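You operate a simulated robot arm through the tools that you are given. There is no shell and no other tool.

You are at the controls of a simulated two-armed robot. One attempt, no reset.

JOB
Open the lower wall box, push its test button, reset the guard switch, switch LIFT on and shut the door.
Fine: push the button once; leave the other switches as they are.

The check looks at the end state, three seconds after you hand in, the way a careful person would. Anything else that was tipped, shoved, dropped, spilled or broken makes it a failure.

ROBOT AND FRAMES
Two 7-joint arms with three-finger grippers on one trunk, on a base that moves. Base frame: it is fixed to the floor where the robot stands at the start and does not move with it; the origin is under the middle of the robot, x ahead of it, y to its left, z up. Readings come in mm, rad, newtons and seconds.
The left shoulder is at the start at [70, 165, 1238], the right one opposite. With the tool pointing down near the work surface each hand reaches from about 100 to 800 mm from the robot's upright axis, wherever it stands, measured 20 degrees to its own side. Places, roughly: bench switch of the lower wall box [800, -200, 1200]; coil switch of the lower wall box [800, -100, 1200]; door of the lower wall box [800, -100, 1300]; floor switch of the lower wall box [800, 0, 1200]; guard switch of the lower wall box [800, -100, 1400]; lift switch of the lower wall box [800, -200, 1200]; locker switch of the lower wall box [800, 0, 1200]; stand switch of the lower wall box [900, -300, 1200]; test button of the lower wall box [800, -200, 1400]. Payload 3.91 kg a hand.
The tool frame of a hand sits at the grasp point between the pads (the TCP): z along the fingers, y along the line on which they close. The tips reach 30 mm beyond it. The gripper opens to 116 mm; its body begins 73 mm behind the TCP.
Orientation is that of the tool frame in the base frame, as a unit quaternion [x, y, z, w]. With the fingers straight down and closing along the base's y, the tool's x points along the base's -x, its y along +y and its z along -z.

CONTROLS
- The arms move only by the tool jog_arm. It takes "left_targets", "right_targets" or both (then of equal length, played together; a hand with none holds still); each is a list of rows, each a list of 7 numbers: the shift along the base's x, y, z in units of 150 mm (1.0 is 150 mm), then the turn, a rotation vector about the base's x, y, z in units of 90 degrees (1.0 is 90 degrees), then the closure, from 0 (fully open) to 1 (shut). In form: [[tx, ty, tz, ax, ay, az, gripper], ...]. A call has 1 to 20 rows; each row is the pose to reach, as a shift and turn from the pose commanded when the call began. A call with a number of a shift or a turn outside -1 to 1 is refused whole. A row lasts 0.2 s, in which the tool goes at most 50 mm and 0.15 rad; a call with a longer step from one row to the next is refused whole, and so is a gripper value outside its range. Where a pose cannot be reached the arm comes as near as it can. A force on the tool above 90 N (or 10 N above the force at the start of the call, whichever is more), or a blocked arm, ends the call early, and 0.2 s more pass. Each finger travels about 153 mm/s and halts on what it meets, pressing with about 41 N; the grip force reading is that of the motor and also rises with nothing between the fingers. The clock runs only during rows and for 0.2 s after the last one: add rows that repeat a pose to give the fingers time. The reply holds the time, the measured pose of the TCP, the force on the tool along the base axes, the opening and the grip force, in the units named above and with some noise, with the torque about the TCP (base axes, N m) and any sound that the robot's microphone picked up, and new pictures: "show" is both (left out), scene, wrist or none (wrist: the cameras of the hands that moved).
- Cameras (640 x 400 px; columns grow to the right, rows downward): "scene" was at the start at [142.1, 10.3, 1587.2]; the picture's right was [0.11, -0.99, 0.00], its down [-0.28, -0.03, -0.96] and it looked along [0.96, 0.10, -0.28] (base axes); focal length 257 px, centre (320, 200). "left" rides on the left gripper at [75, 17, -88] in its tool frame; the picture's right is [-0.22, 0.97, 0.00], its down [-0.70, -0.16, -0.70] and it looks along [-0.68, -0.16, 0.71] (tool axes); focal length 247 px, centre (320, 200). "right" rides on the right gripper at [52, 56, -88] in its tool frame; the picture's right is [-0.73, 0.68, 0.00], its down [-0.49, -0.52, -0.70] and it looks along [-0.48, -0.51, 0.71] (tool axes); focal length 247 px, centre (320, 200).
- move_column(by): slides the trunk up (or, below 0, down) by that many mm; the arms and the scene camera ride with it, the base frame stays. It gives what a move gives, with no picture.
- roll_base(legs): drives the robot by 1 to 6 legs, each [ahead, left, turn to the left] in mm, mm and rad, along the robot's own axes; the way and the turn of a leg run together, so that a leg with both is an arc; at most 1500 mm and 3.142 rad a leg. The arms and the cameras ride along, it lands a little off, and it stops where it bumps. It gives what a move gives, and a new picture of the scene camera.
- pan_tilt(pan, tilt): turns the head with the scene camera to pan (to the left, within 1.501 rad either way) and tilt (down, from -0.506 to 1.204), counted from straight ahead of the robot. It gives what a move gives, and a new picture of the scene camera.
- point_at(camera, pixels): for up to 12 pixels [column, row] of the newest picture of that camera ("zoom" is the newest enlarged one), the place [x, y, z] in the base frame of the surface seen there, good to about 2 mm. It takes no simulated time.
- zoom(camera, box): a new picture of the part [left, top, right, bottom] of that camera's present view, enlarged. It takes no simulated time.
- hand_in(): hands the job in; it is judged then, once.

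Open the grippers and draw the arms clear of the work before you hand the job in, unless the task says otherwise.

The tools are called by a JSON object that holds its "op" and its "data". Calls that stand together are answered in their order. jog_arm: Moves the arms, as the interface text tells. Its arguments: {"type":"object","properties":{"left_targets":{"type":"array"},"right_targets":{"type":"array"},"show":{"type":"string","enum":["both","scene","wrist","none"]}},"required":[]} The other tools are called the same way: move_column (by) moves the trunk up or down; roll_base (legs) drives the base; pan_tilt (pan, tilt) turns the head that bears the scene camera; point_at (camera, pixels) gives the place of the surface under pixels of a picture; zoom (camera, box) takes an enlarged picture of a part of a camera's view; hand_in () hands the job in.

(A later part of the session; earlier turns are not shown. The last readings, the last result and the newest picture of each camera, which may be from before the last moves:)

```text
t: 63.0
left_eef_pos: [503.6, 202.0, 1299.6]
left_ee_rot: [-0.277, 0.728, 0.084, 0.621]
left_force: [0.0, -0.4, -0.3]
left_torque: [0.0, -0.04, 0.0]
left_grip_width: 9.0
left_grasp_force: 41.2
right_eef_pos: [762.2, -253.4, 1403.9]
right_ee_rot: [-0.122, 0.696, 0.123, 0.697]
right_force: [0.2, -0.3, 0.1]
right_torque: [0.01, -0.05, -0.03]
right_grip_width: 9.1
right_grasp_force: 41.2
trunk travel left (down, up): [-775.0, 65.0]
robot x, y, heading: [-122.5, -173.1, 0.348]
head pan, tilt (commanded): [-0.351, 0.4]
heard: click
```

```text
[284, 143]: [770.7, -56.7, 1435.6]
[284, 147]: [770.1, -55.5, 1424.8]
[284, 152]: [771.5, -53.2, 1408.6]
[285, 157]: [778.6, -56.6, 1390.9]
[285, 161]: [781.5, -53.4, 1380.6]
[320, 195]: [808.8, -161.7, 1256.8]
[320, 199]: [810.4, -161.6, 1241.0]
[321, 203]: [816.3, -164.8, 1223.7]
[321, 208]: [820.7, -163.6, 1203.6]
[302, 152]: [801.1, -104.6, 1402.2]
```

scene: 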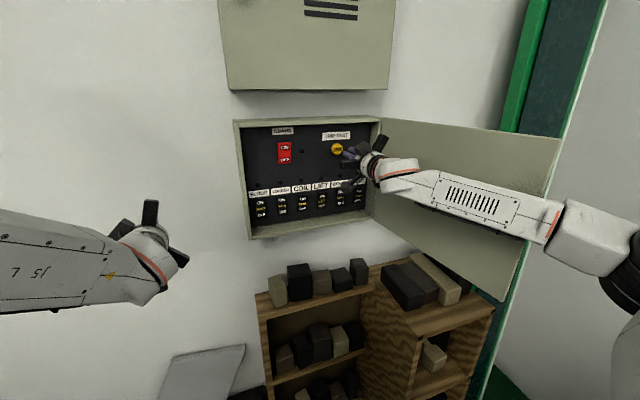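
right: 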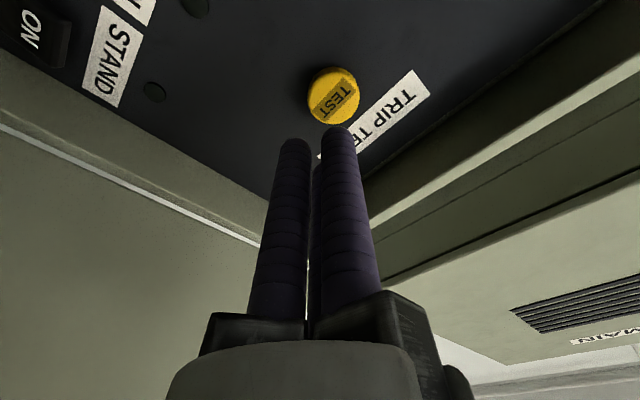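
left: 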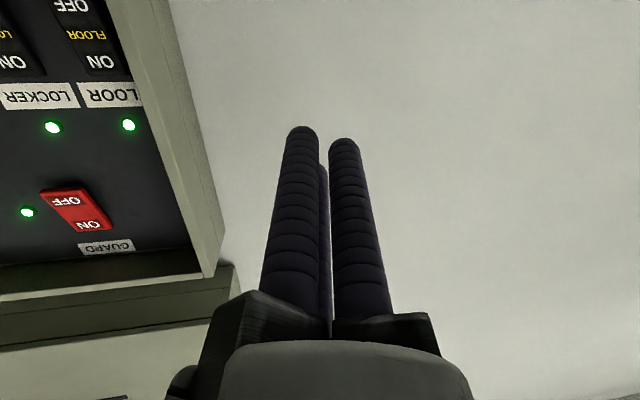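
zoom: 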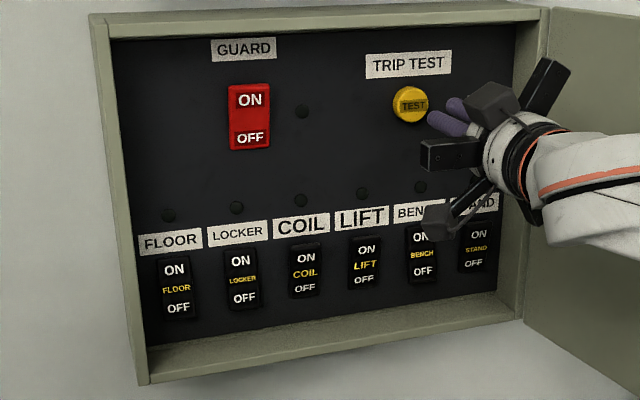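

GUARD has flipped to OFF: its upper half stands out at u≈706 and its lower half is in at u≈714–718, while the other switches look unchanged. I'll back the right hand out a little and slide it left toward GUARD at about (771,-55).

{"op": "jog_arm", "data": {"right_targets": [[-0.06, 0.02, 0.03, 0, 0, 0, 1], [-0.11, 0.16, 0.06, 0, 0, 0, 1], [-0.165, 0.303, 0.09, 0, 0, 0, 1], [-0.221, 0.446, 0.125, 0, 0, 0, 1], [-0.277, 0.588, 0.156, 0, 0, 0, 1], [-0.333, 0.731, 0.187, 0, 0, 0, 1], [-0.333, 0.731, 0.187, 0, 0, 0, 1]], "show": "both"}}

```text
t: 64.7
left_eef_pos: [503.0, 200.5, 1300.3]
left_ee_rot: [-0.276, 0.728, 0.085, 0.621]
left_force: [0.5, -0.1, 0.4]
left_torque: [-0.02, -0.01, 0.0]
left_grip_width: 9.1
left_grasp_force: 41.1
right_eef_pos: [713.3, -144.2, 1431.0]
right_ee_rot: [-0.122, 0.695, 0.123, 0.698]
right_force: [0.3, -1.0, -0.5]
right_torque: [0.01, 0.0, -0.01]
right_grip_width: 9.0
right_grasp_force: 41.1
trunk travel left (down, up): [-775.0, 65.0]
robot x, y, heading: [-121.8, -176.5, 0.349]
head pan, tilt (commanded): [-0.351, 0.4]
```

scene: 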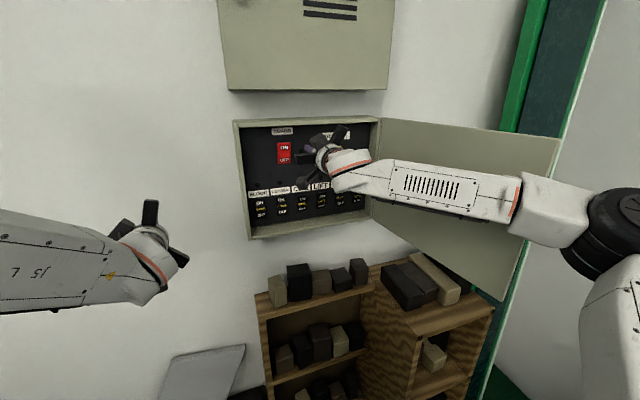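
right: 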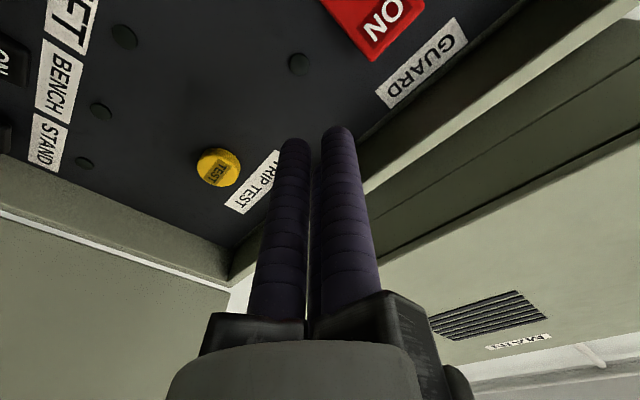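

GUARD's upper end is visible at (375,40) in the right camera. I'll measure its corners to find the rocker's width and top.

{"op": "point_at", "data": {"camera": "right", "pixels": [[375, 55], [424, 10], [398, 32], [385, 25], [330, 5], [365, 15], [375, 64], [300, 64]]}}

```text
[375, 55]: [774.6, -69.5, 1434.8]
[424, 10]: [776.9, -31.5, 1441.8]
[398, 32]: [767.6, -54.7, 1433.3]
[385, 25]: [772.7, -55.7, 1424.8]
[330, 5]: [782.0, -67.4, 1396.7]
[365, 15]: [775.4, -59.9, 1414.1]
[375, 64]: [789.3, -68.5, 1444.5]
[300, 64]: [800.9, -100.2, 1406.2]
```

GUARD's centre is near v≈-311 and its top at z≈1440. I'll slide across to it and then move forward, stopping about 15 mm short of its upper half.

{"op": "jog_arm", "data": {"right_targets": [[-0.048, 0.134, 0, 0, 0, 0, 1], [-0.096, 0.268, 0, 0, 0, 0, 1], [-0.144, 0.402, 0, 0, 0, 0, 1], [-0.03, 0.443, 0, 0, 0, 0, 1], [0.082, 0.483, 0, 0, 0, 0, 1], [0.082, 0.483, 0, 0, 0, 0, 1]], "show": "both"}}

```text
t: 66.0
left_eef_pos: [502.6, 201.9, 1300.0]
left_ee_rot: [-0.278, 0.728, 0.085, 0.621]
left_force: [0.3, 1.0, -0.2]
left_torque: [-0.03, 0.01, 0.0]
left_grip_width: 9.0
left_grasp_force: 41.1
right_eef_pos: [726.4, -71.2, 1432.8]
right_ee_rot: [-0.122, 0.694, 0.124, 0.698]
right_force: [-0.1, -0.4, -0.3]
right_torque: [0.02, -0.03, -0.02]
right_grip_width: 8.8
right_grasp_force: 41.2
trunk travel left (down, up): [-775.0, 65.0]
robot x, y, heading: [-118.5, -177.3, 0.35]
head pan, tilt (commanded): [-0.351, 0.4]
```

scene: 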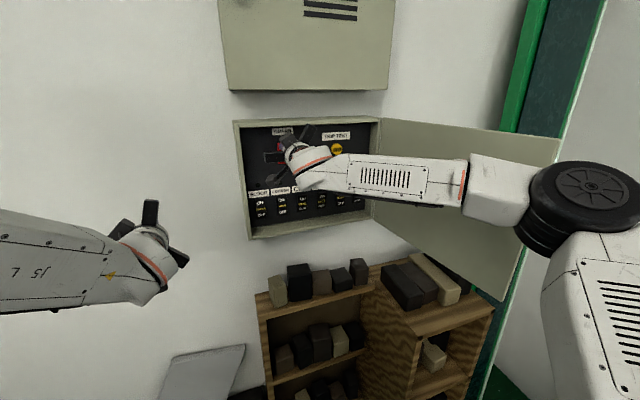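
right: 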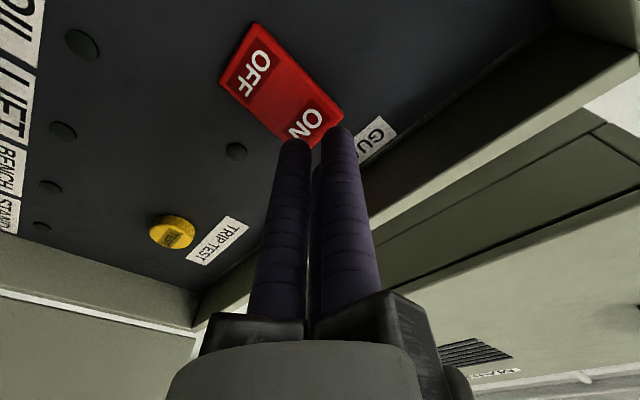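

The tips are about 15 mm in front of the ON half. I'll press in small steps up to about 10 mm past contact and then withdraw.

{"op": "jog_arm", "data": {"right_targets": [[0.0753, 0.027, 0, 0, 0, 0, 1], [0.1004, 0.036, 0, 0, 0, 0, 1], [0.1255, 0.045, 0, 0, 0, 0, 1], [0.1443, 0.0517, 0, 0, 0, 0, 1], [0.157, 0.0562, 0, 0, 0, 0, 1], [0.157, 0.0562, 0, 0, 0, 0, 1], [0.0753, 0.027, 0, 0, 0, 0, 1], [-0.05, -0.018, 0, 0, 0, 0, 1], [-0.22, -0.079, 0, 0, 0, 0, 1], [-0.22, -0.079, 0, 0, 0, 0, 1]], "show": "both"}}

```text
t: 68.2
left_eef_pos: [504.0, 202.0, 1299.7]
left_ee_rot: [-0.278, 0.728, 0.085, 0.62]
left_force: [0.6, -0.2, 0.4]
left_torque: [0.01, 0.03, 0.02]
left_grip_width: 9.1
left_grasp_force: 40.9
right_eef_pos: [690.1, -83.1, 1430.4]
right_ee_rot: [-0.123, 0.695, 0.124, 0.698]
right_force: [0.3, 0.8, 0.3]
right_torque: [0.02, 0.01, -0.02]
right_grip_width: 9.3
right_grasp_force: 40.7
trunk travel left (down, up): [-775.0, 65.0]
robot x, y, heading: [-119.2, -177.6, 0.347]
head pan, tilt (commanded): [-0.351, 0.4]
```

scene: 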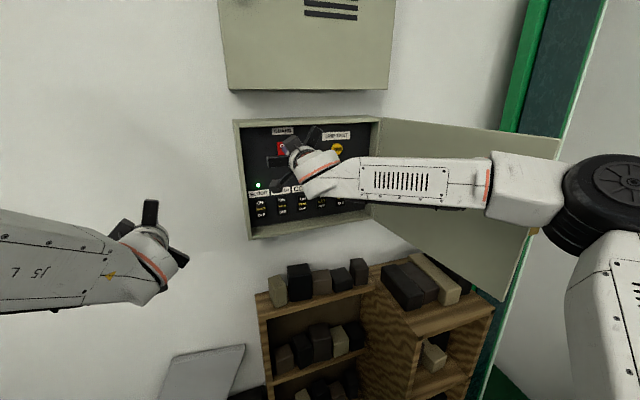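
right: 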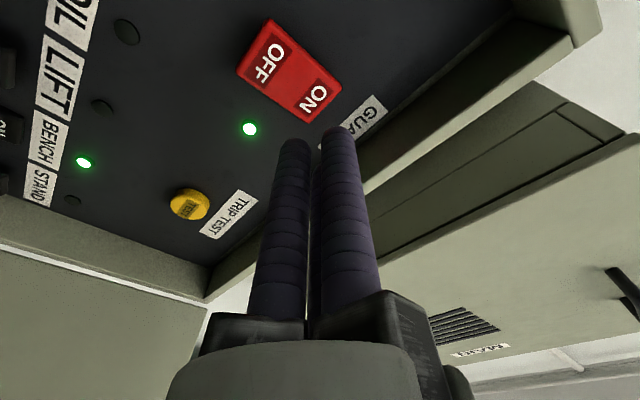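

GUARD is on again: its LED and the BENCH and FLOOR LEDs are lit once more. Next I move the right hand, outside the rim, down and right toward LIFT.

{"op": "jog_arm", "data": {"right_targets": [[-0.05, -0.06, -0.06, 0, 0, 0, 1], [-0.04, -0.12, -0.2, 0, 0, 0, 1], [-0.02, -0.19, -0.36, 0, 0, 0, 1], [0, -0.26, -0.53, 0, 0, 0, 1], [0.02, -0.34, -0.7, 0, 0, 0, 1], [0.041, -0.41, -0.867, 0, 0, 0, 1], [0.041, -0.41, -0.867, 0, 0, 0, 1]], "show": "both"}}

```text
t: 69.8
left_eef_pos: [503.3, 201.3, 1300.6]
left_ee_rot: [-0.278, 0.728, 0.084, 0.621]
left_force: [0.7, 1.0, 0.2]
left_torque: [-0.03, -0.05, 0.02]
left_grip_width: 9.2
left_grasp_force: 41.2
right_eef_pos: [696.3, -144.0, 1302.0]
right_ee_rot: [-0.121, 0.694, 0.122, 0.699]
right_force: [-0.7, 0.6, 0.4]
right_torque: [0.0, 0.03, -0.04]
right_grip_width: 8.9
right_grasp_force: 41.3
trunk travel left (down, up): [-775.0, 65.0]
robot x, y, heading: [-122.5, -174.8, 0.352]
head pan, tilt (commanded): [-0.351, 0.4]
```

scene: 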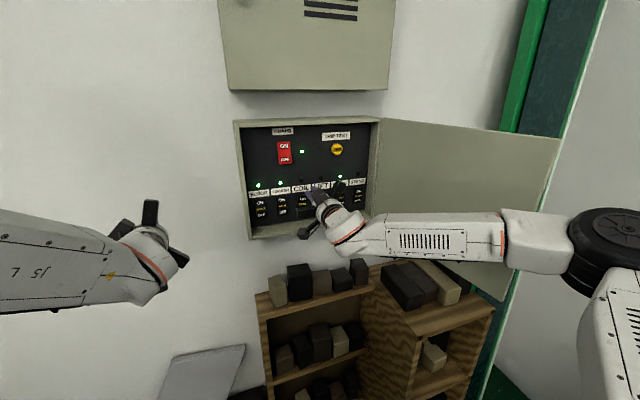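
right: 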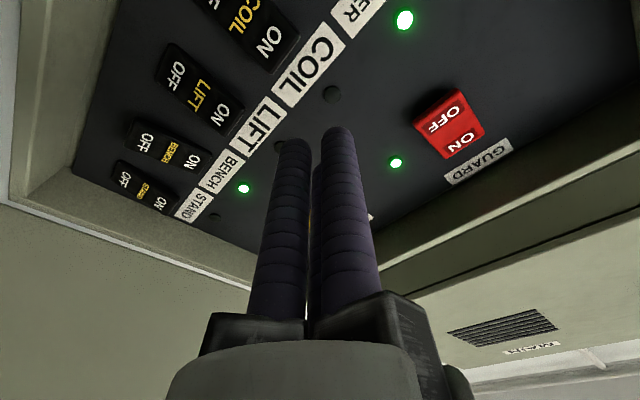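

The LIFT rocker is visible at about (200,95) in the right camera, with ON at (222,115). I'll measure it for the press target.

{"op": "point_at", "data": {"camera": "right", "pixels": [[222, 115], [200, 95], [178, 72], [235, 110], [220, 133], [228, 122], [205, 120], [227, 93], [165, 48]]}}

{"op": "zoom", "data": {"camera": "right", "box": [100, 0, 300, 160]}}

```text
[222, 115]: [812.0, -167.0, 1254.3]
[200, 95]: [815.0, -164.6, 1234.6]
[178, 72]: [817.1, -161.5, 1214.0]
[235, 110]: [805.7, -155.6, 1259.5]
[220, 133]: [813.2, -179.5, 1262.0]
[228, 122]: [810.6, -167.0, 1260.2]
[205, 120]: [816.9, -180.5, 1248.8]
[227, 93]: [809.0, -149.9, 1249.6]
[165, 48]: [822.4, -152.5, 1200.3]
```

```text
2.50 times, centred on (200, 80) of right
```

zoom: 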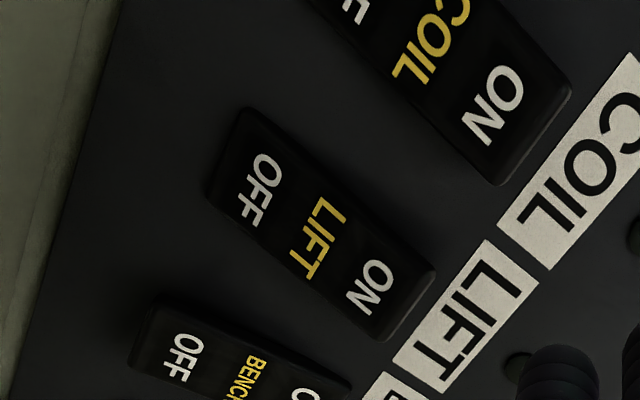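

LIFT's rocker spans v≈-445 to -413 with its top at z≈1262. I'll line the fingers up on its ON half at z≈1252 and stop about 15 mm short.

{"op": "jog_arm", "data": {"right_targets": [[0.047, -0.131, -0.111, 0, 0, 0, 1], [0.094, -0.262, -0.222, 0, 0, 0, 1], [0.141, -0.393, -0.333, 0, 0, 0, 1], [0.251, -0.353, -0.333, 0, 0, 0, 1], [0.362, -0.314, -0.333, 0, 0, 0, 1], [0.473, -0.274, -0.333, 0, 0, 0, 1], [0.473, -0.274, -0.333, 0, 0, 0, 1]], "show": "both"}}

```text
t: 71.5
left_eef_pos: [502.9, 202.5, 1301.4]
left_ee_rot: [-0.278, 0.728, 0.084, 0.621]
left_force: [0.1, 0.3, -0.4]
left_torque: [0.01, 0.02, -0.06]
left_grip_width: 9.0
left_grasp_force: 41.0
right_eef_pos: [765.7, -184.2, 1252.4]
right_ee_rot: [-0.123, 0.694, 0.123, 0.698]
right_force: [-0.1, -0.1, 1.0]
right_torque: [-0.05, 0.03, 0.0]
right_grip_width: 8.9
right_grasp_force: 42.3
trunk travel left (down, up): [-775.0, 65.0]
robot x, y, heading: [-119.7, -174.7, 0.352]
head pan, tilt (commanded): [-0.351, 0.4]
```

scene: 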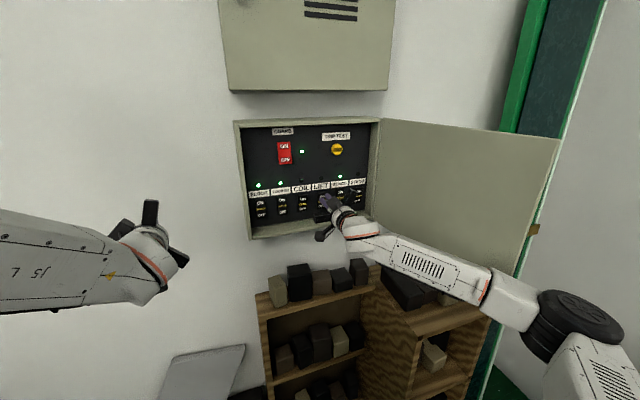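
right: 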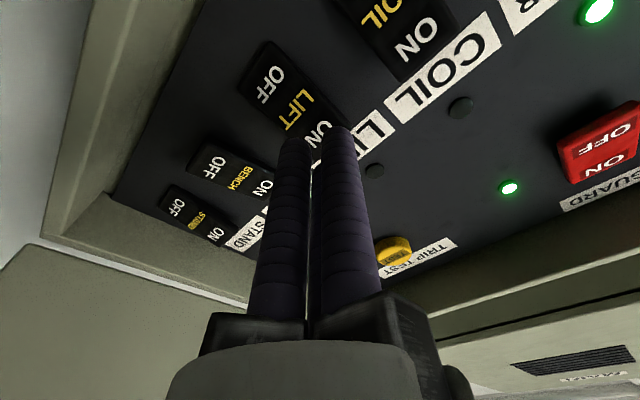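

The fingers are lined up with LIFT's ON half, with the tips about 16 mm away. I'll press in small steps and withdraw.

{"op": "jog_arm", "data": {"right_targets": [[0.0753, 0.027, 0, 0, 0, 0, 1], [0.1067, 0.0382, 0, 0, 0, 0, 1], [0.1318, 0.0472, 0, 0, 0, 0, 1], [0.1506, 0.054, 0, 0, 0, 0, 1], [0.1632, 0.0585, 0, 0, 0, 0, 1], [0.1632, 0.0585, 0, 0, 0, 0, 1], [0.0753, 0.027, 0, 0, 0, 0, 1], [-0.05, -0.018, 0, 0, 0, 0, 1], [-0.2, -0.072, 0, 0, 0, 0, 1], [-0.35, -0.125, 0, 0, 0, 0, 1], [-0.35, -0.125, 0, 0, 0, 0, 1]], "show": "both"}}

```text
t: 73.8
left_eef_pos: [503.5, 201.9, 1298.7]
left_ee_rot: [-0.278, 0.728, 0.085, 0.621]
left_force: [0.6, 0.6, -0.8]
left_torque: [-0.04, 0.01, 0.0]
left_grip_width: 9.1
left_grasp_force: 40.9
right_eef_pos: [717.3, -202.8, 1249.6]
right_ee_rot: [-0.122, 0.696, 0.122, 0.697]
right_force: [0.3, 0.0, 0.1]
right_torque: [-0.03, -0.02, -0.02]
right_grip_width: 8.8
right_grasp_force: 41.1
trunk travel left (down, up): [-775.0, 65.0]
robot x, y, heading: [-123.1, -177.1, 0.348]
head pan, tilt (commanded): [-0.351, 0.4]
```

scene: 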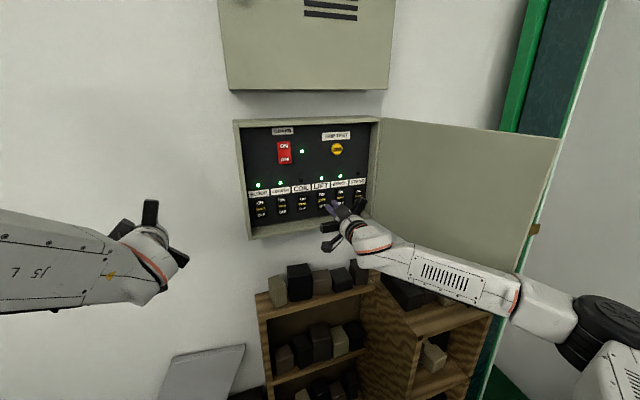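
right: 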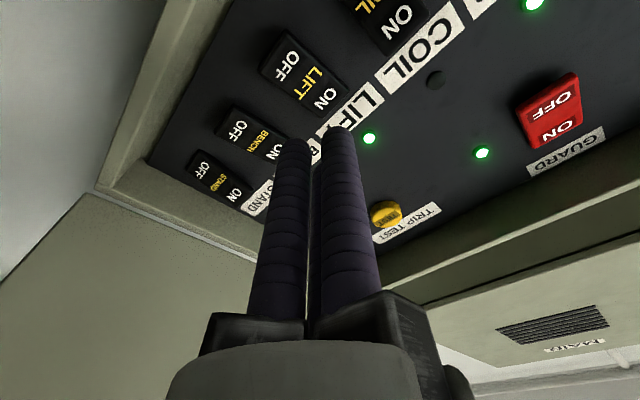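

The LIFT LED is now lit at (322,178). I'll zoom in to confirm every switch before closing the door.

{"op": "zoom", "data": {"camera": "scene", "box": [230, 115, 385, 245]}}

{"op": "point_at", "data": {"camera": "scene", "pixels": [[320, 194], [320, 198], [284, 145], [285, 160], [555, 145], [520, 265], [385, 130], [460, 200], [337, 149], [552, 200]]}}

```text
3.08 times, centred on (308, 180) of scene
```

zoom: 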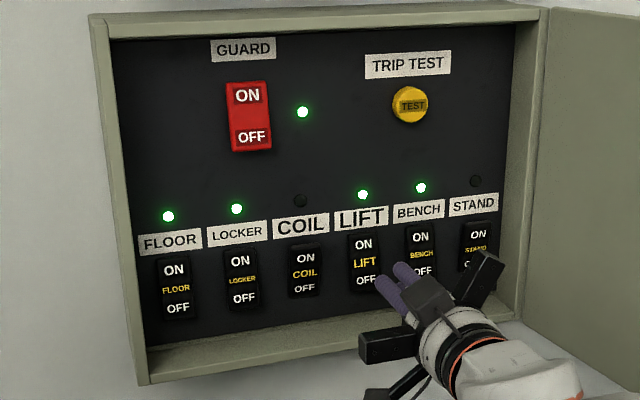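

```text
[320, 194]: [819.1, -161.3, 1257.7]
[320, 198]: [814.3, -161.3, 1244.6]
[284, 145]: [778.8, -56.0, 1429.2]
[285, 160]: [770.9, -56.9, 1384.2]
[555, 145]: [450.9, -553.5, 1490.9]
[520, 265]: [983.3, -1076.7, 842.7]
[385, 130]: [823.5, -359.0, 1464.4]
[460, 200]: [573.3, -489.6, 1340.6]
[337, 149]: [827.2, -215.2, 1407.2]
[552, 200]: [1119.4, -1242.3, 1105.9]
```

Everything reads correctly: GUARD, FLOOR, LOCKER, LIFT and BENCH are on, and COIL and STAND are off as before. To shut the door, the right hand must come out, go round the free edge at (451,-554) and push from the outside. First I retract it and raise it.

{"op": "jog_arm", "data": {"right_targets": [[-0.15, -0.054, 0.05, 0, 0, 0, 1], [-0.28, -0.1, 0.2, 0, 0, 0, 1], [-0.41, -0.147, 0.36, 0, 0, 0, 1], [-0.54, -0.193, 0.53, 0, 0, 0, 1], [-0.68, -0.243, 0.7, 0, 0, 0, 1], [-0.816, -0.292, 0.867, 0, 0, 0, 1], [-0.816, -0.292, 0.867, 0, 0, 0, 1]], "show": "scene"}}

```text
t: 75.5
left_eef_pos: [504.0, 202.1, 1300.2]
left_ee_rot: [-0.277, 0.729, 0.083, 0.62]
left_force: [0.1, 0.2, 0.6]
left_torque: [0.02, 0.0, -0.02]
left_grip_width: 9.2
left_grasp_force: 41.5
right_eef_pos: [595.8, -247.4, 1378.4]
right_ee_rot: [-0.123, 0.695, 0.124, 0.698]
right_force: [-0.8, -0.3, -0.6]
right_torque: [-0.01, -0.03, 0.01]
right_grip_width: 8.9
right_grasp_force: 40.9
trunk travel left (down, up): [-775.0, 65.0]
robot x, y, heading: [-120.2, -178.0, 0.349]
head pan, tilt (commanded): [-0.351, 0.4]
```

scene: 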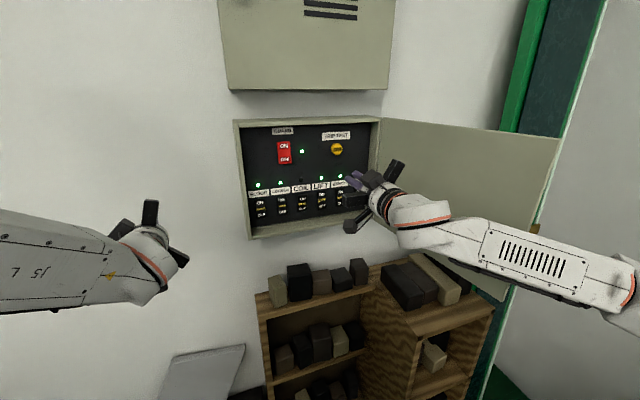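

The right hand is out at (596,-247,1378). I'll retract further toward the robot and up to z≈1440.

{"op": "jog_arm", "data": {"right_targets": [[-0.13, -0.053, 0.059, 0, 0, 0, 1], [-0.26, -0.105, 0.118, 0, 0, 0, 1], [-0.39, -0.158, 0.177, 0, 0, 0, 1], [-0.519, -0.21, 0.236, 0, 0, 0, 1], [-0.649, -0.263, 0.295, 0, 0, 0, 1], [-0.779, -0.315, 0.354, 0, 0, 0, 1], [-0.909, -0.368, 0.413, 0, 0, 0, 1], [-0.909, -0.368, 0.413, 0, 0, 0, 1]], "show": "scene"}}

{"op": "pan_tilt", "data": {"pan": -0.9, "tilt": 0.45}}

```text
t: 77.2
left_eef_pos: [503.7, 202.5, 1299.0]
left_ee_rot: [-0.278, 0.729, 0.084, 0.62]
left_force: [-0.4, -0.2, 0.1]
left_torque: [0.0, 0.0, 0.0]
left_grip_width: 9.0
left_grasp_force: 40.8
right_eef_pos: [457.1, -302.1, 1440.6]
right_ee_rot: [-0.123, 0.695, 0.124, 0.698]
right_force: [0.5, -0.4, 0.5]
right_torque: [0.01, 0.0, -0.01]
right_grip_width: 8.8
right_grasp_force: 41.1
trunk travel left (down, up): [-775.0, 65.0]
robot x, y, heading: [-121.7, -175.0, 0.349]
head pan, tilt (commanded): [-0.351, 0.4]
```

scene: 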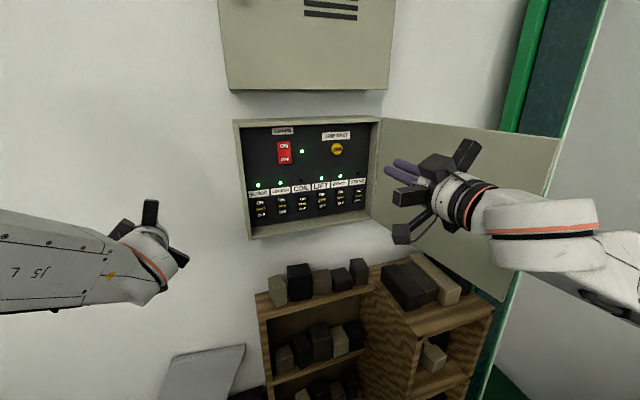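

```text
t: 78.2
left_eef_pos: [502.1, 200.4, 1300.0]
left_ee_rot: [-0.278, 0.728, 0.085, 0.621]
left_force: [-0.4, -0.2, 0.0]
left_torque: [-0.02, -0.01, 0.02]
left_grip_width: 9.0
left_grasp_force: 41.0
right_eef_pos: [456.5, -303.3, 1442.6]
right_ee_rot: [-0.122, 0.695, 0.123, 0.698]
right_force: [0.3, 0.4, -0.3]
right_torque: [0.02, -0.04, 0.0]
right_grip_width: 9.1
right_grasp_force: 40.7
trunk travel left (down, up): [-775.0, 65.0]
robot x, y, heading: [-124.8, -175.3, 0.348]
head pan, tilt (commanded): [-0.901, 0.45]
```

scene: 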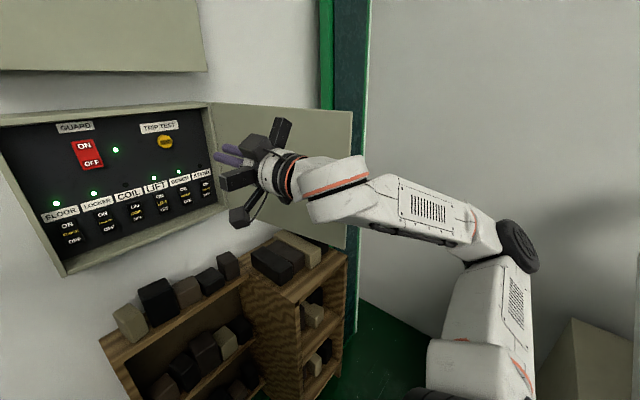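

The view now shows the right forearm and the door's free edge at about (350,150). I'll measure the elbow, wrist and door edge to plan the path round it.

{"op": "point_at", "data": {"camera": "scene", "pixels": [[515, 248], [480, 230], [430, 208], [390, 200], [340, 185], [350, 115], [346, 235], [300, 230], [510, 320], [360, 230]]}}

```text
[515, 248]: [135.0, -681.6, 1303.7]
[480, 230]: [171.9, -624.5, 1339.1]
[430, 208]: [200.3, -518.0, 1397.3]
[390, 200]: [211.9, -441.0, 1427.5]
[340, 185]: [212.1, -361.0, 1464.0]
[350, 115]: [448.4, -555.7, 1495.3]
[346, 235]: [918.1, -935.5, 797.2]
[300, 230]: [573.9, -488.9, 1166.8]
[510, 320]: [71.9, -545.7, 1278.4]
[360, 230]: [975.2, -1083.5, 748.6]
```

The door edge is at (448,-556) and the right elbow is near (135,-682,1304). I'll yaw the right hand about 30 degrees to the left while bringing it back and right, keeping clear of the edge.

{"op": "jog_arm", "data": {"right_targets": [[-0.054, -0.102, 0, 0, 0, 0.056, 1], [-0.109, -0.204, 0, 0, 0, 0.111, 1], [-0.163, -0.307, 0, 0, 0, 0.167, 1], [-0.217, -0.409, 0, 0, 0, 0.222, 1], [-0.272, -0.511, 0, 0, 0, 0.278, 1], [-0.326, -0.613, 0, 0, 0, 0.333, 1], [-0.326, -0.613, 0, 0, 0, 0.333, 1]], "show": "both"}}

```text
t: 79.8
left_eef_pos: [501.7, 201.1, 1299.8]
left_ee_rot: [-0.277, 0.729, 0.084, 0.621]
left_force: [-1.0, 0.2, 0.4]
left_torque: [-0.02, -0.03, -0.02]
left_grip_width: 8.8
left_grasp_force: 40.9
right_eef_pos: [407.9, -394.3, 1442.7]
right_ee_rot: [-0.299, 0.639, 0.3, 0.642]
right_force: [0.0, -0.2, 0.1]
right_torque: [0.03, 0.0, 0.01]
right_grip_width: 9.0
right_grasp_force: 41.0
trunk travel left (down, up): [-775.0, 65.0]
robot x, y, heading: [-120.7, -177.9, 0.348]
head pan, tilt (commanded): [-0.901, 0.45]
```

scene: 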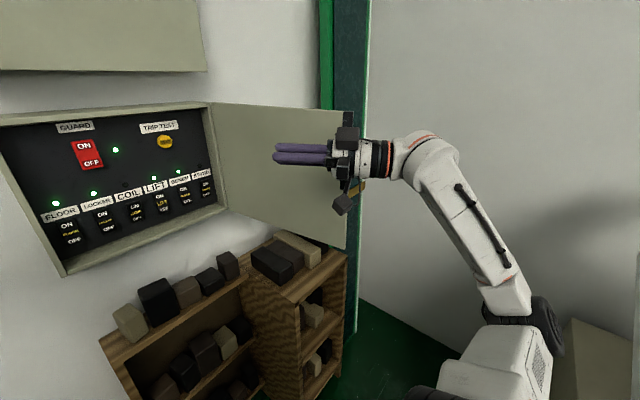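
right: 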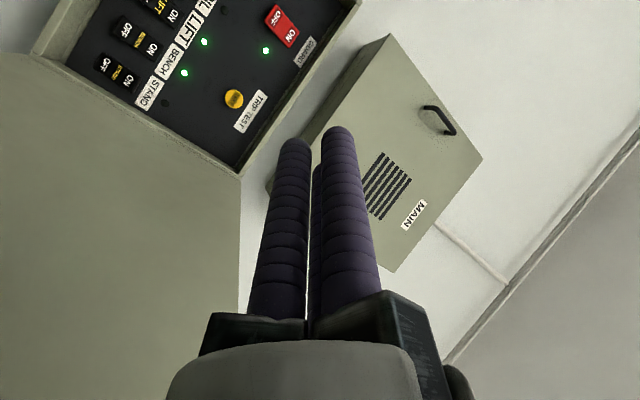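

The hand is left of the door edge and pointing left-forward. I'll continue back and to the right so the fingertips pass in front of the free edge.

{"op": "jog_arm", "data": {"right_targets": [[-0.09, -0.12, 0, 0, 0, 0, 1], [-0.18, -0.25, 0, 0, 0, 0, 1], [-0.26, -0.38, 0, 0, 0, 0, 1], [-0.32, -0.52, 0, 0, 0, 0, 1], [-0.375, -0.66, 0, 0, 0, 0, 1], [-0.429, -0.798, 0, 0, 0, 0, 1], [-0.429, -0.798, 0, 0, 0, 0, 1]], "show": "both"}}

```text
t: 81.4
left_eef_pos: [503.6, 201.8, 1299.3]
left_ee_rot: [-0.277, 0.729, 0.084, 0.621]
left_force: [0.8, 0.3, -0.2]
left_torque: [-0.01, -0.03, -0.02]
left_grip_width: 8.9
left_grasp_force: 41.2
right_eef_pos: [342.5, -513.1, 1443.8]
right_ee_rot: [-0.299, 0.64, 0.299, 0.641]
right_force: [0.0, 0.6, -0.3]
right_torque: [0.0, -0.01, 0.02]
right_grip_width: 8.9
right_grasp_force: 40.5
trunk travel left (down, up): [-775.0, 65.0]
robot x, y, heading: [-121.8, -174.4, 0.356]
head pan, tilt (commanded): [-0.901, 0.45]
```

scene: 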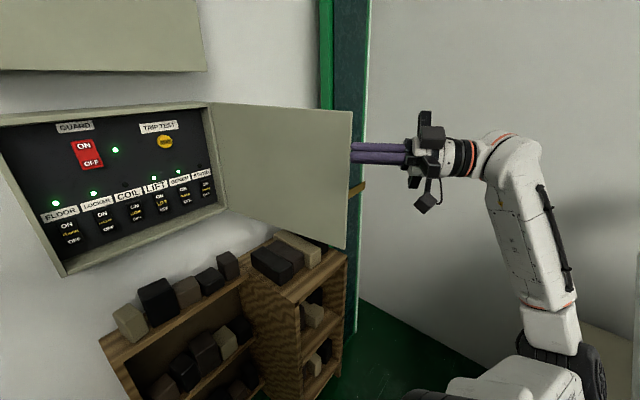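
right: 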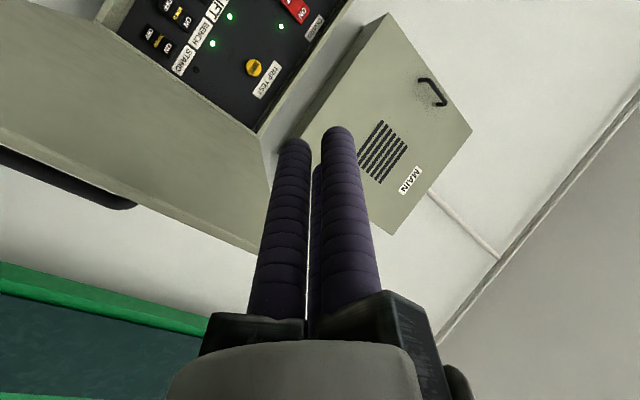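

The right camera now sees the door's edge and the outer handle at (60,180), and the tips pass in front of the edge. I'll move the hand right to get beyond it.

{"op": "jog_arm", "data": {"right_targets": [[0.048, -0.134, 0, 0, 0, 0, 1], [0.096, -0.269, 0, 0, 0, 0, 1], [0.144, -0.403, 0, 0, 0, 0, 1], [0.193, -0.538, 0, 0, 0, 0, 1], [0.241, -0.672, 0, 0, 0, 0, 1], [0.289, -0.807, 0, 0, 0, 0, 1], [0.337, -0.941, 0, 0, 0, 0, 1], [0.337, -0.941, 0, 0, 0, 0, 1]], "show": "both"}}

```text
t: 83.2
left_eef_pos: [504.0, 201.5, 1300.5]
left_ee_rot: [-0.276, 0.728, 0.085, 0.622]
left_force: [-0.1, 0.5, 0.5]
left_torque: [-0.01, -0.04, -0.03]
left_grip_width: 9.0
left_grasp_force: 41.0
right_eef_pos: [394.7, -657.1, 1444.2]
right_ee_rot: [-0.298, 0.639, 0.3, 0.642]
right_force: [0.4, 0.0, 0.3]
right_torque: [-0.03, 0.02, 0.02]
right_grip_width: 9.1
right_grasp_force: 41.1
trunk travel left (down, up): [-775.0, 65.0]
robot x, y, heading: [-120.3, -174.0, 0.348]
head pan, tilt (commanded): [-0.901, 0.45]
```

scene: 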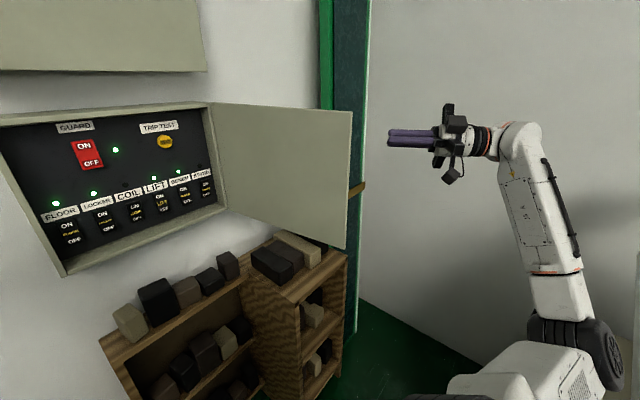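
right: 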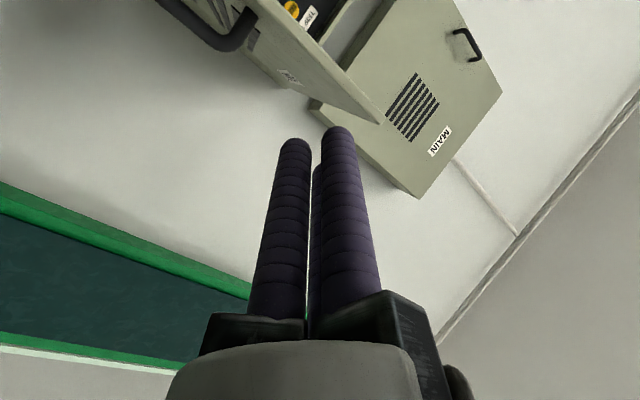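

The hand is now outside the door, which lies between the fingers and the box, with the handle at (220,30) in the right camera. I'll move forward alongside the outer face, above the handle's height.

{"op": "jog_arm", "data": {"right_targets": [[0.134, 0.048, 0, 0, 0, 0, 1], [0.269, 0.096, 0, 0, 0, 0, 1], [0.403, 0.144, 0, 0, 0, 0, 1], [0.538, 0.193, 0, 0, 0, 0, 1], [0.672, 0.241, 0, 0, 0, 0, 1], [0.807, 0.289, 0, 0, 0, 0, 1], [0.941, 0.337, 0, 0, 0, 0, 1], [0.941, 0.337, 0, 0, 0, 0, 1]], "show": "both"}}

```text
t: 85.0
left_eef_pos: [503.0, 200.8, 1301.5]
left_ee_rot: [-0.277, 0.728, 0.084, 0.621]
left_force: [-0.4, 0.2, -1.1]
left_torque: [-0.02, 0.0, 0.01]
left_grip_width: 9.0
left_grasp_force: 40.9
right_eef_pos: [536.7, -604.8, 1442.2]
right_ee_rot: [-0.299, 0.639, 0.3, 0.642]
right_force: [-0.2, 0.2, -0.4]
right_torque: [-0.03, -0.01, -0.01]
right_grip_width: 9.1
right_grasp_force: 41.2
trunk travel left (down, up): [-775.0, 65.0]
robot x, y, heading: [-125.6, -173.4, 0.346]
head pan, tilt (commanded): [-0.901, 0.45]
```

scene: 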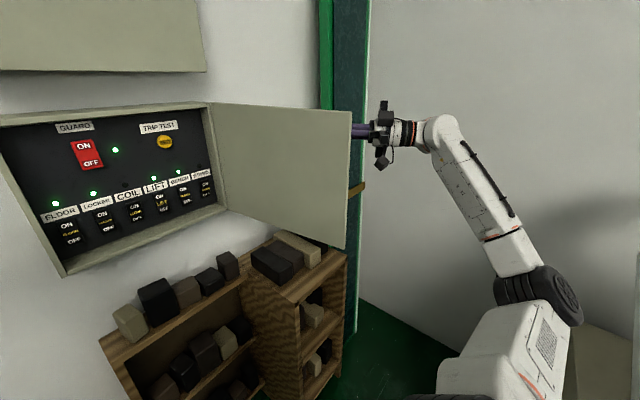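
right: 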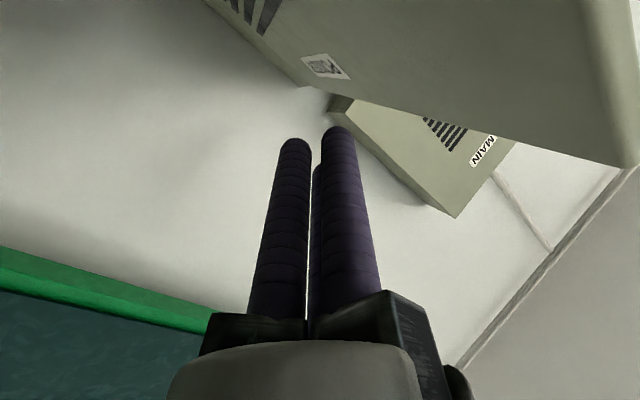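

The tips are just to the right of the outer face. I'll push the door toward closed along its arc, in small steps.

{"op": "jog_arm", "data": {"right_targets": [[0.075, 0.181, 0, 0, 0, 0, 1], [0.149, 0.362, 0, 0, 0, 0, 1], [0.105, 0.441, 0, 0, 0, 0, 1], [0.06, 0.52, 0, 0, 0, 0, 1], [0.02, 0.6, 0, 0, 0, 0, 1], [-0.022, 0.675, 0, 0, 0, 0, 1], [-0.056, 0.768, 0, 0, 0, 0, 1], [-0.09, 0.86, 0, 0, 0, 0, 1], [-0.127, 0.974, 0, 0, 0, 0, 1]], "show": "both"}}

```text
t: 87.0
left_eef_pos: [504.0, 201.3, 1300.2]
left_ee_rot: [-0.277, 0.728, 0.085, 0.621]
left_force: [0.1, 0.4, 0.4]
left_torque: [0.03, 0.0, -0.02]
left_grip_width: 9.0
left_grasp_force: 41.1
right_eef_pos: [520.0, -459.2, 1442.6]
right_ee_rot: [-0.297, 0.64, 0.299, 0.642]
right_force: [0.8, 0.1, 0.4]
right_torque: [-0.01, -0.02, 0.02]
right_grip_width: 9.1
right_grasp_force: 40.7
trunk travel left (down, up): [-775.0, 65.0]
robot x, y, heading: [-124.4, -176.3, 0.35]
head pan, tilt (commanded): [-0.901, 0.45]
```

scene: 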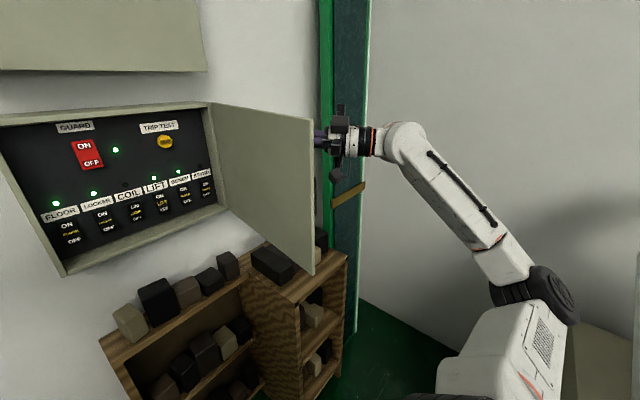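
right: 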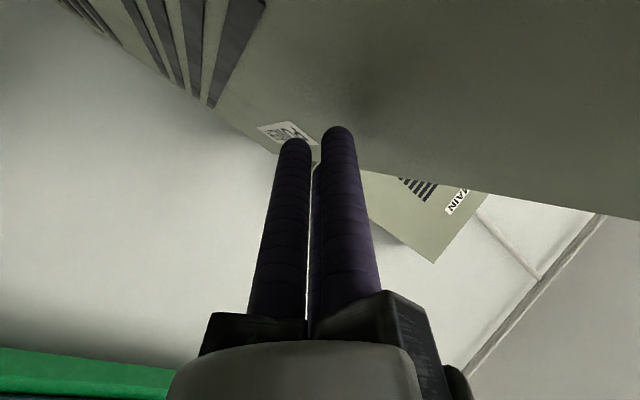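

The door is following, at about 80 degrees now. I keep pushing along the arc.

{"op": "jog_arm", "data": {"right_targets": [[-0.04, 0.079, 0, 0, 0, 0, 1], [-0.06, 0.177, 0, 0, 0, 0, 1], [-0.078, 0.275, 0, 0, 0, 0, 1], [-0.092, 0.373, 0, 0, 0, 0, 1], [-0.103, 0.47, 0, 0, 0, 0, 1], [-0.105, 0.57, 0, 0, 0, 0, 1], [-0.105, 0.669, 0, 0, 0, 0, 1], [-0.102, 0.768, 0, 0, 0, 0, 1], [-0.096, 0.867, 0, 0, 0, 0, 1], [-0.078, 0.986, 0, 0, 0, 0, 1]], "show": "both"}}

```text
t: 89.2
left_eef_pos: [503.2, 202.2, 1298.7]
left_ee_rot: [-0.278, 0.728, 0.085, 0.621]
left_force: [-0.6, 0.4, -1.0]
left_torque: [0.03, -0.01, -0.02]
left_grip_width: 9.0
left_grasp_force: 41.0
right_eef_pos: [506.5, -310.9, 1443.3]
right_ee_rot: [-0.299, 0.64, 0.3, 0.641]
right_force: [0.1, 0.2, -0.2]
right_torque: [-0.01, -0.01, 0.02]
right_grip_width: 9.1
right_grasp_force: 41.4
trunk travel left (down, up): [-775.0, 65.0]
robot x, y, heading: [-117.6, -173.7, 0.348]
head pan, tilt (commanded): [-0.901, 0.45]
```

scene: 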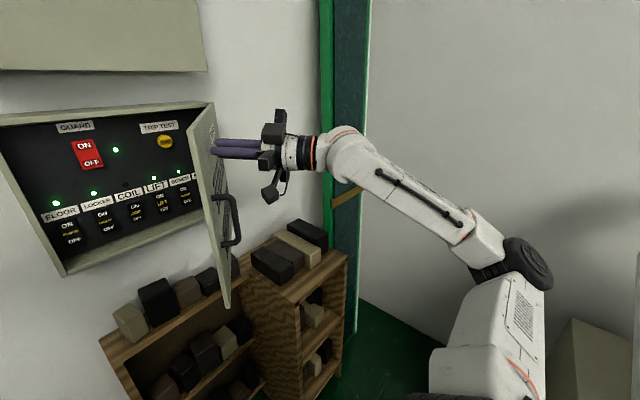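
right: 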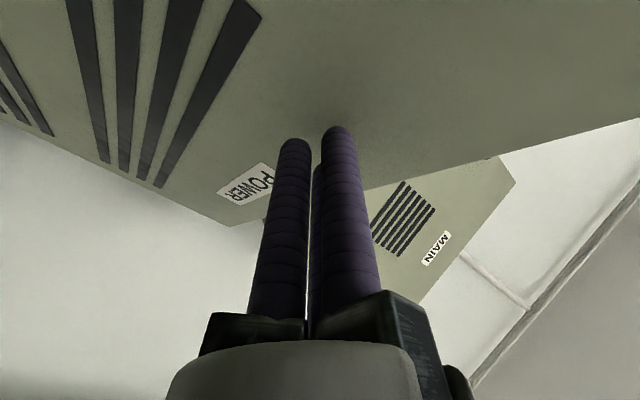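

The door is at about 57 degrees and still follows. I continue toward about 30 degrees.

{"op": "jog_arm", "data": {"right_targets": [[0.03, 0.13, 0, 0, 0, 0, 1], [0.069, 0.267, 0, 0, 0, 0, 1], [0.1, 0.361, 0, 0, 0, 0, 1], [0.133, 0.455, 0, 0, 0, 0, 1], [0.171, 0.547, 0, 0, 0, 0, 1], [0.211, 0.638, 0, 0, 0, 0, 1], [0.258, 0.726, 0, 0, 0, 0, 1], [0.308, 0.813, 0, 0, 0, 0, 1], [0.36, 0.895, 0, 0, 0, 0, 1], [0.414, 0.977, 0, 0, 0, 0, 1]], "show": "both"}}

```text
t: 91.4
left_eef_pos: [503.8, 201.8, 1299.8]
left_ee_rot: [-0.277, 0.729, 0.084, 0.621]
left_force: [0.7, -0.3, 0.6]
left_torque: [0.0, 0.01, -0.02]
left_grip_width: 8.7
left_grasp_force: 40.6
right_eef_pos: [567.7, -164.8, 1443.3]
right_ee_rot: [-0.298, 0.64, 0.3, 0.641]
right_force: [0.3, 0.1, 0.1]
right_torque: [0.03, 0.0, 0.0]
right_grip_width: 9.2
right_grasp_force: 41.4
trunk travel left (down, up): [-775.0, 65.0]
robot x, y, heading: [-120.1, -176.7, 0.349]
head pan, tilt (commanded): [-0.901, 0.45]
```

scene: 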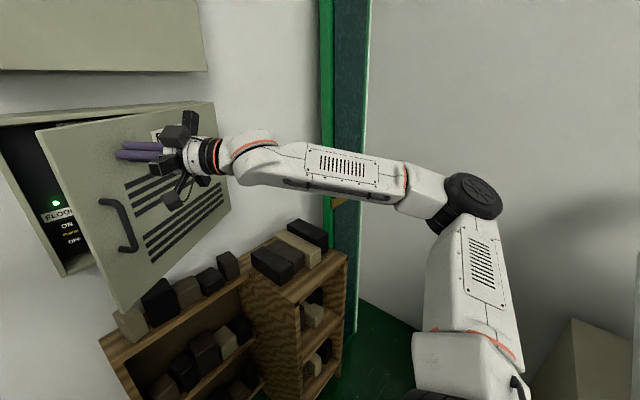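
right: 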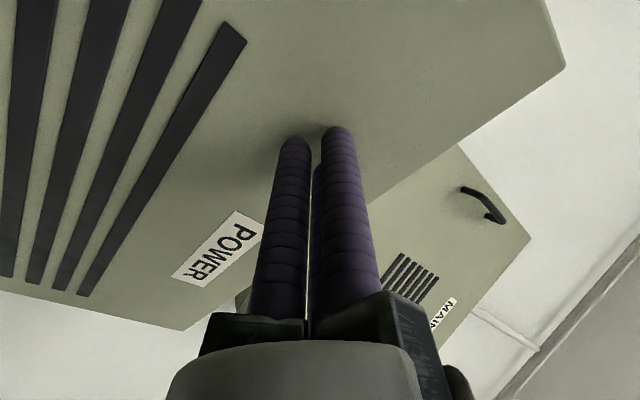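

The door is at about 30 degrees with the handle well clear of the fingers. I'll push it the rest of the way closed, slowing at the end.

{"op": "jog_arm", "data": {"right_targets": [[0.065, 0.079, 0, 0, 0, 0, 1], [0.129, 0.157, 0, 0, 0, 0, 1], [0.197, 0.23, 0, 0, 0, 0, 1], [0.265, 0.303, 0, 0, 0, 0, 1], [0.339, 0.368, 0, 0, 0, 0, 1], [0.413, 0.432, 0, 0, 0, 0, 1], [0.493, 0.493, 0, 0, 0, 0, 1], [0.573, 0.553, 0, 0, 0, 0, 1], [0.659, 0.603, 0, 0, 0, 0, 1], [0.745, 0.653, 0, 0, 0, 0, 1], [0.8, 0.684, 0, 0, 0, 0, 1], [0.85, 0.708, 0, 0, 0, 0, 1], [0.89, 0.728, 0, 0, 0, 0, 1], [0.919, 0.745, 0, 0, 0, 0, 1], [0.938, 0.752, 0, 0, 0, 0, 1]], "show": "both"}}

```text
t: 94.6
left_eef_pos: [493.6, 195.3, 1305.6]
left_ee_rot: [-0.276, 0.726, 0.085, 0.624]
left_force: [0.7, -1.2, 0.3]
left_torque: [0.01, 0.02, 0.0]
left_grip_width: 8.9
left_grasp_force: 40.7
right_eef_pos: [697.2, -58.2, 1445.1]
right_ee_rot: [-0.299, 0.638, 0.3, 0.643]
right_force: [-53.0, -27.5, -27.0]
right_torque: [-0.74, 1.3, 0.08]
right_grip_width: 9.1
right_grasp_force: 40.9
trunk travel left (down, up): [-775.0, 65.0]
robot x, y, heading: [-124.9, -172.9, 0.347]
head pan, tilt (commanded): [-0.901, 0.45]
```

scene: 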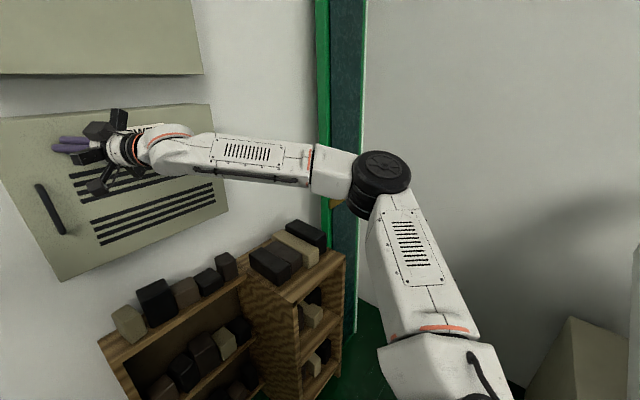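
right: 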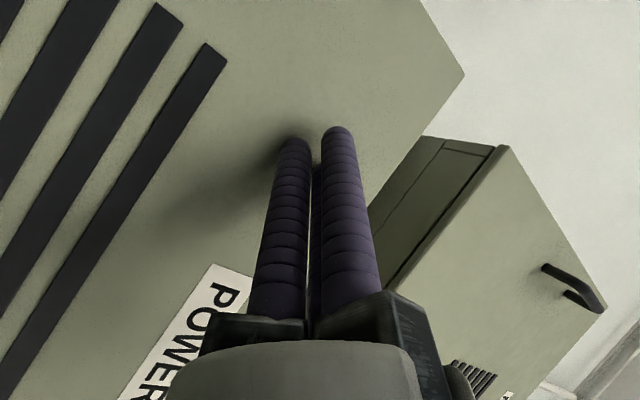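

The door has met its stop with about 65 N on the hand, and it looks shut. I'll back the right hand away straight out and check the door's plane.

{"op": "jog_arm", "data": {"right_targets": [[-0.06, -0.022, 0, 0, 0, 0, 1], [-0.16, -0.057, 0, 0, 0, 0, 1], [-0.29, -0.104, 0, 0, 0, 0, 1], [-0.42, -0.15, 0, 0, 0, 0, 1], [-0.55, -0.197, 0, 0, 0, 0, 1], [-0.68, -0.243, 0, 0, 0, 0, 1], [-0.68, -0.243, 0, 0, 0, 0, 1]], "show": "scene"}}

{"op": "pan_tilt", "data": {"pan": -0.35, "tilt": 0.4}}

```text
t: 96.2
left_eef_pos: [503.0, 201.6, 1299.0]
left_ee_rot: [-0.277, 0.729, 0.084, 0.62]
left_force: [0.5, 0.0, 0.6]
left_torque: [0.04, 0.0, 0.0]
left_grip_width: 8.9
left_grasp_force: 41.0
right_eef_pos: [607.9, -87.8, 1443.7]
right_ee_rot: [-0.299, 0.64, 0.3, 0.641]
right_force: [0.3, -0.3, -0.4]
right_torque: [0.01, 0.0, 0.05]
right_grip_width: 9.0
right_grasp_force: 41.1
trunk travel left (down, up): [-775.0, 65.0]
robot x, y, heading: [-119.7, -174.8, 0.35]
head pan, tilt (commanded): [-0.901, 0.45]
```

scene: 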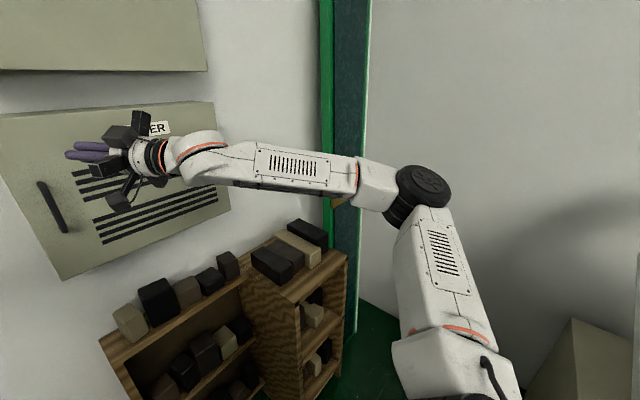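

```text
t: 97.2
left_eef_pos: [501.3, 200.6, 1300.4]
left_ee_rot: [-0.278, 0.728, 0.085, 0.621]
left_force: [0.6, -1.0, -0.1]
left_torque: [0.05, -0.02, 0.04]
left_grip_width: 9.1
left_grasp_force: 41.2
right_eef_pos: [606.0, -89.0, 1443.9]
right_ee_rot: [-0.298, 0.639, 0.3, 0.643]
right_force: [-0.3, 0.5, -0.4]
right_torque: [-0.02, -0.01, 0.05]
right_grip_width: 8.9
right_grasp_force: 41.7
trunk travel left (down, up): [-775.0, 65.0]
robot x, y, heading: [-123.4, -176.4, 0.348]
head pan, tilt (commanded): [-0.351, 0.4]
```

scene: 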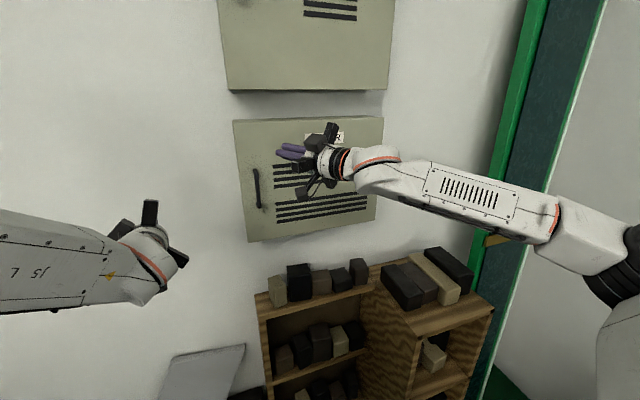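

The door stays shut after the hand left it. I'll measure its plane against the first readings, which had the left edge at (690,48) and the right at (831,-344).

{"op": "point_at", "data": {"camera": "scene", "pixels": [[240, 135], [250, 235], [255, 172], [258, 205], [375, 125], [370, 215], [285, 235], [236, 124]]}}

{"op": "zoom", "data": {"camera": "scene", "box": [225, 105, 395, 250]}}

```text
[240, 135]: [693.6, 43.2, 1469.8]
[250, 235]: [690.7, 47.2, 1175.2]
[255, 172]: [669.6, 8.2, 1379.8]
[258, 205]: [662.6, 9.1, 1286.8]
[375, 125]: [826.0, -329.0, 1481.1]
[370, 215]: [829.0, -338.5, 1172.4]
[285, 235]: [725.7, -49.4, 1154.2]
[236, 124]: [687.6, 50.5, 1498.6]
```

```text
2.76 times, centred on (310, 178) of scene
```

zoom: 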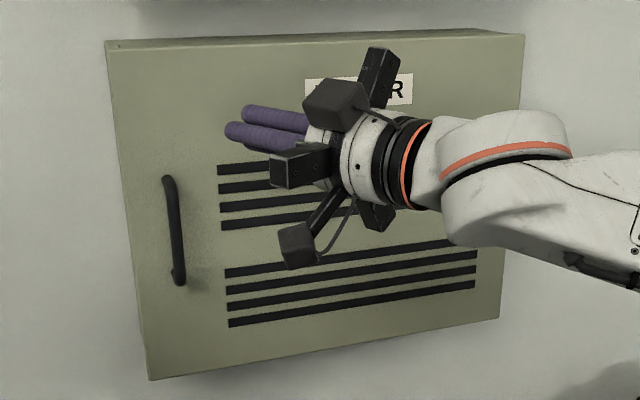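

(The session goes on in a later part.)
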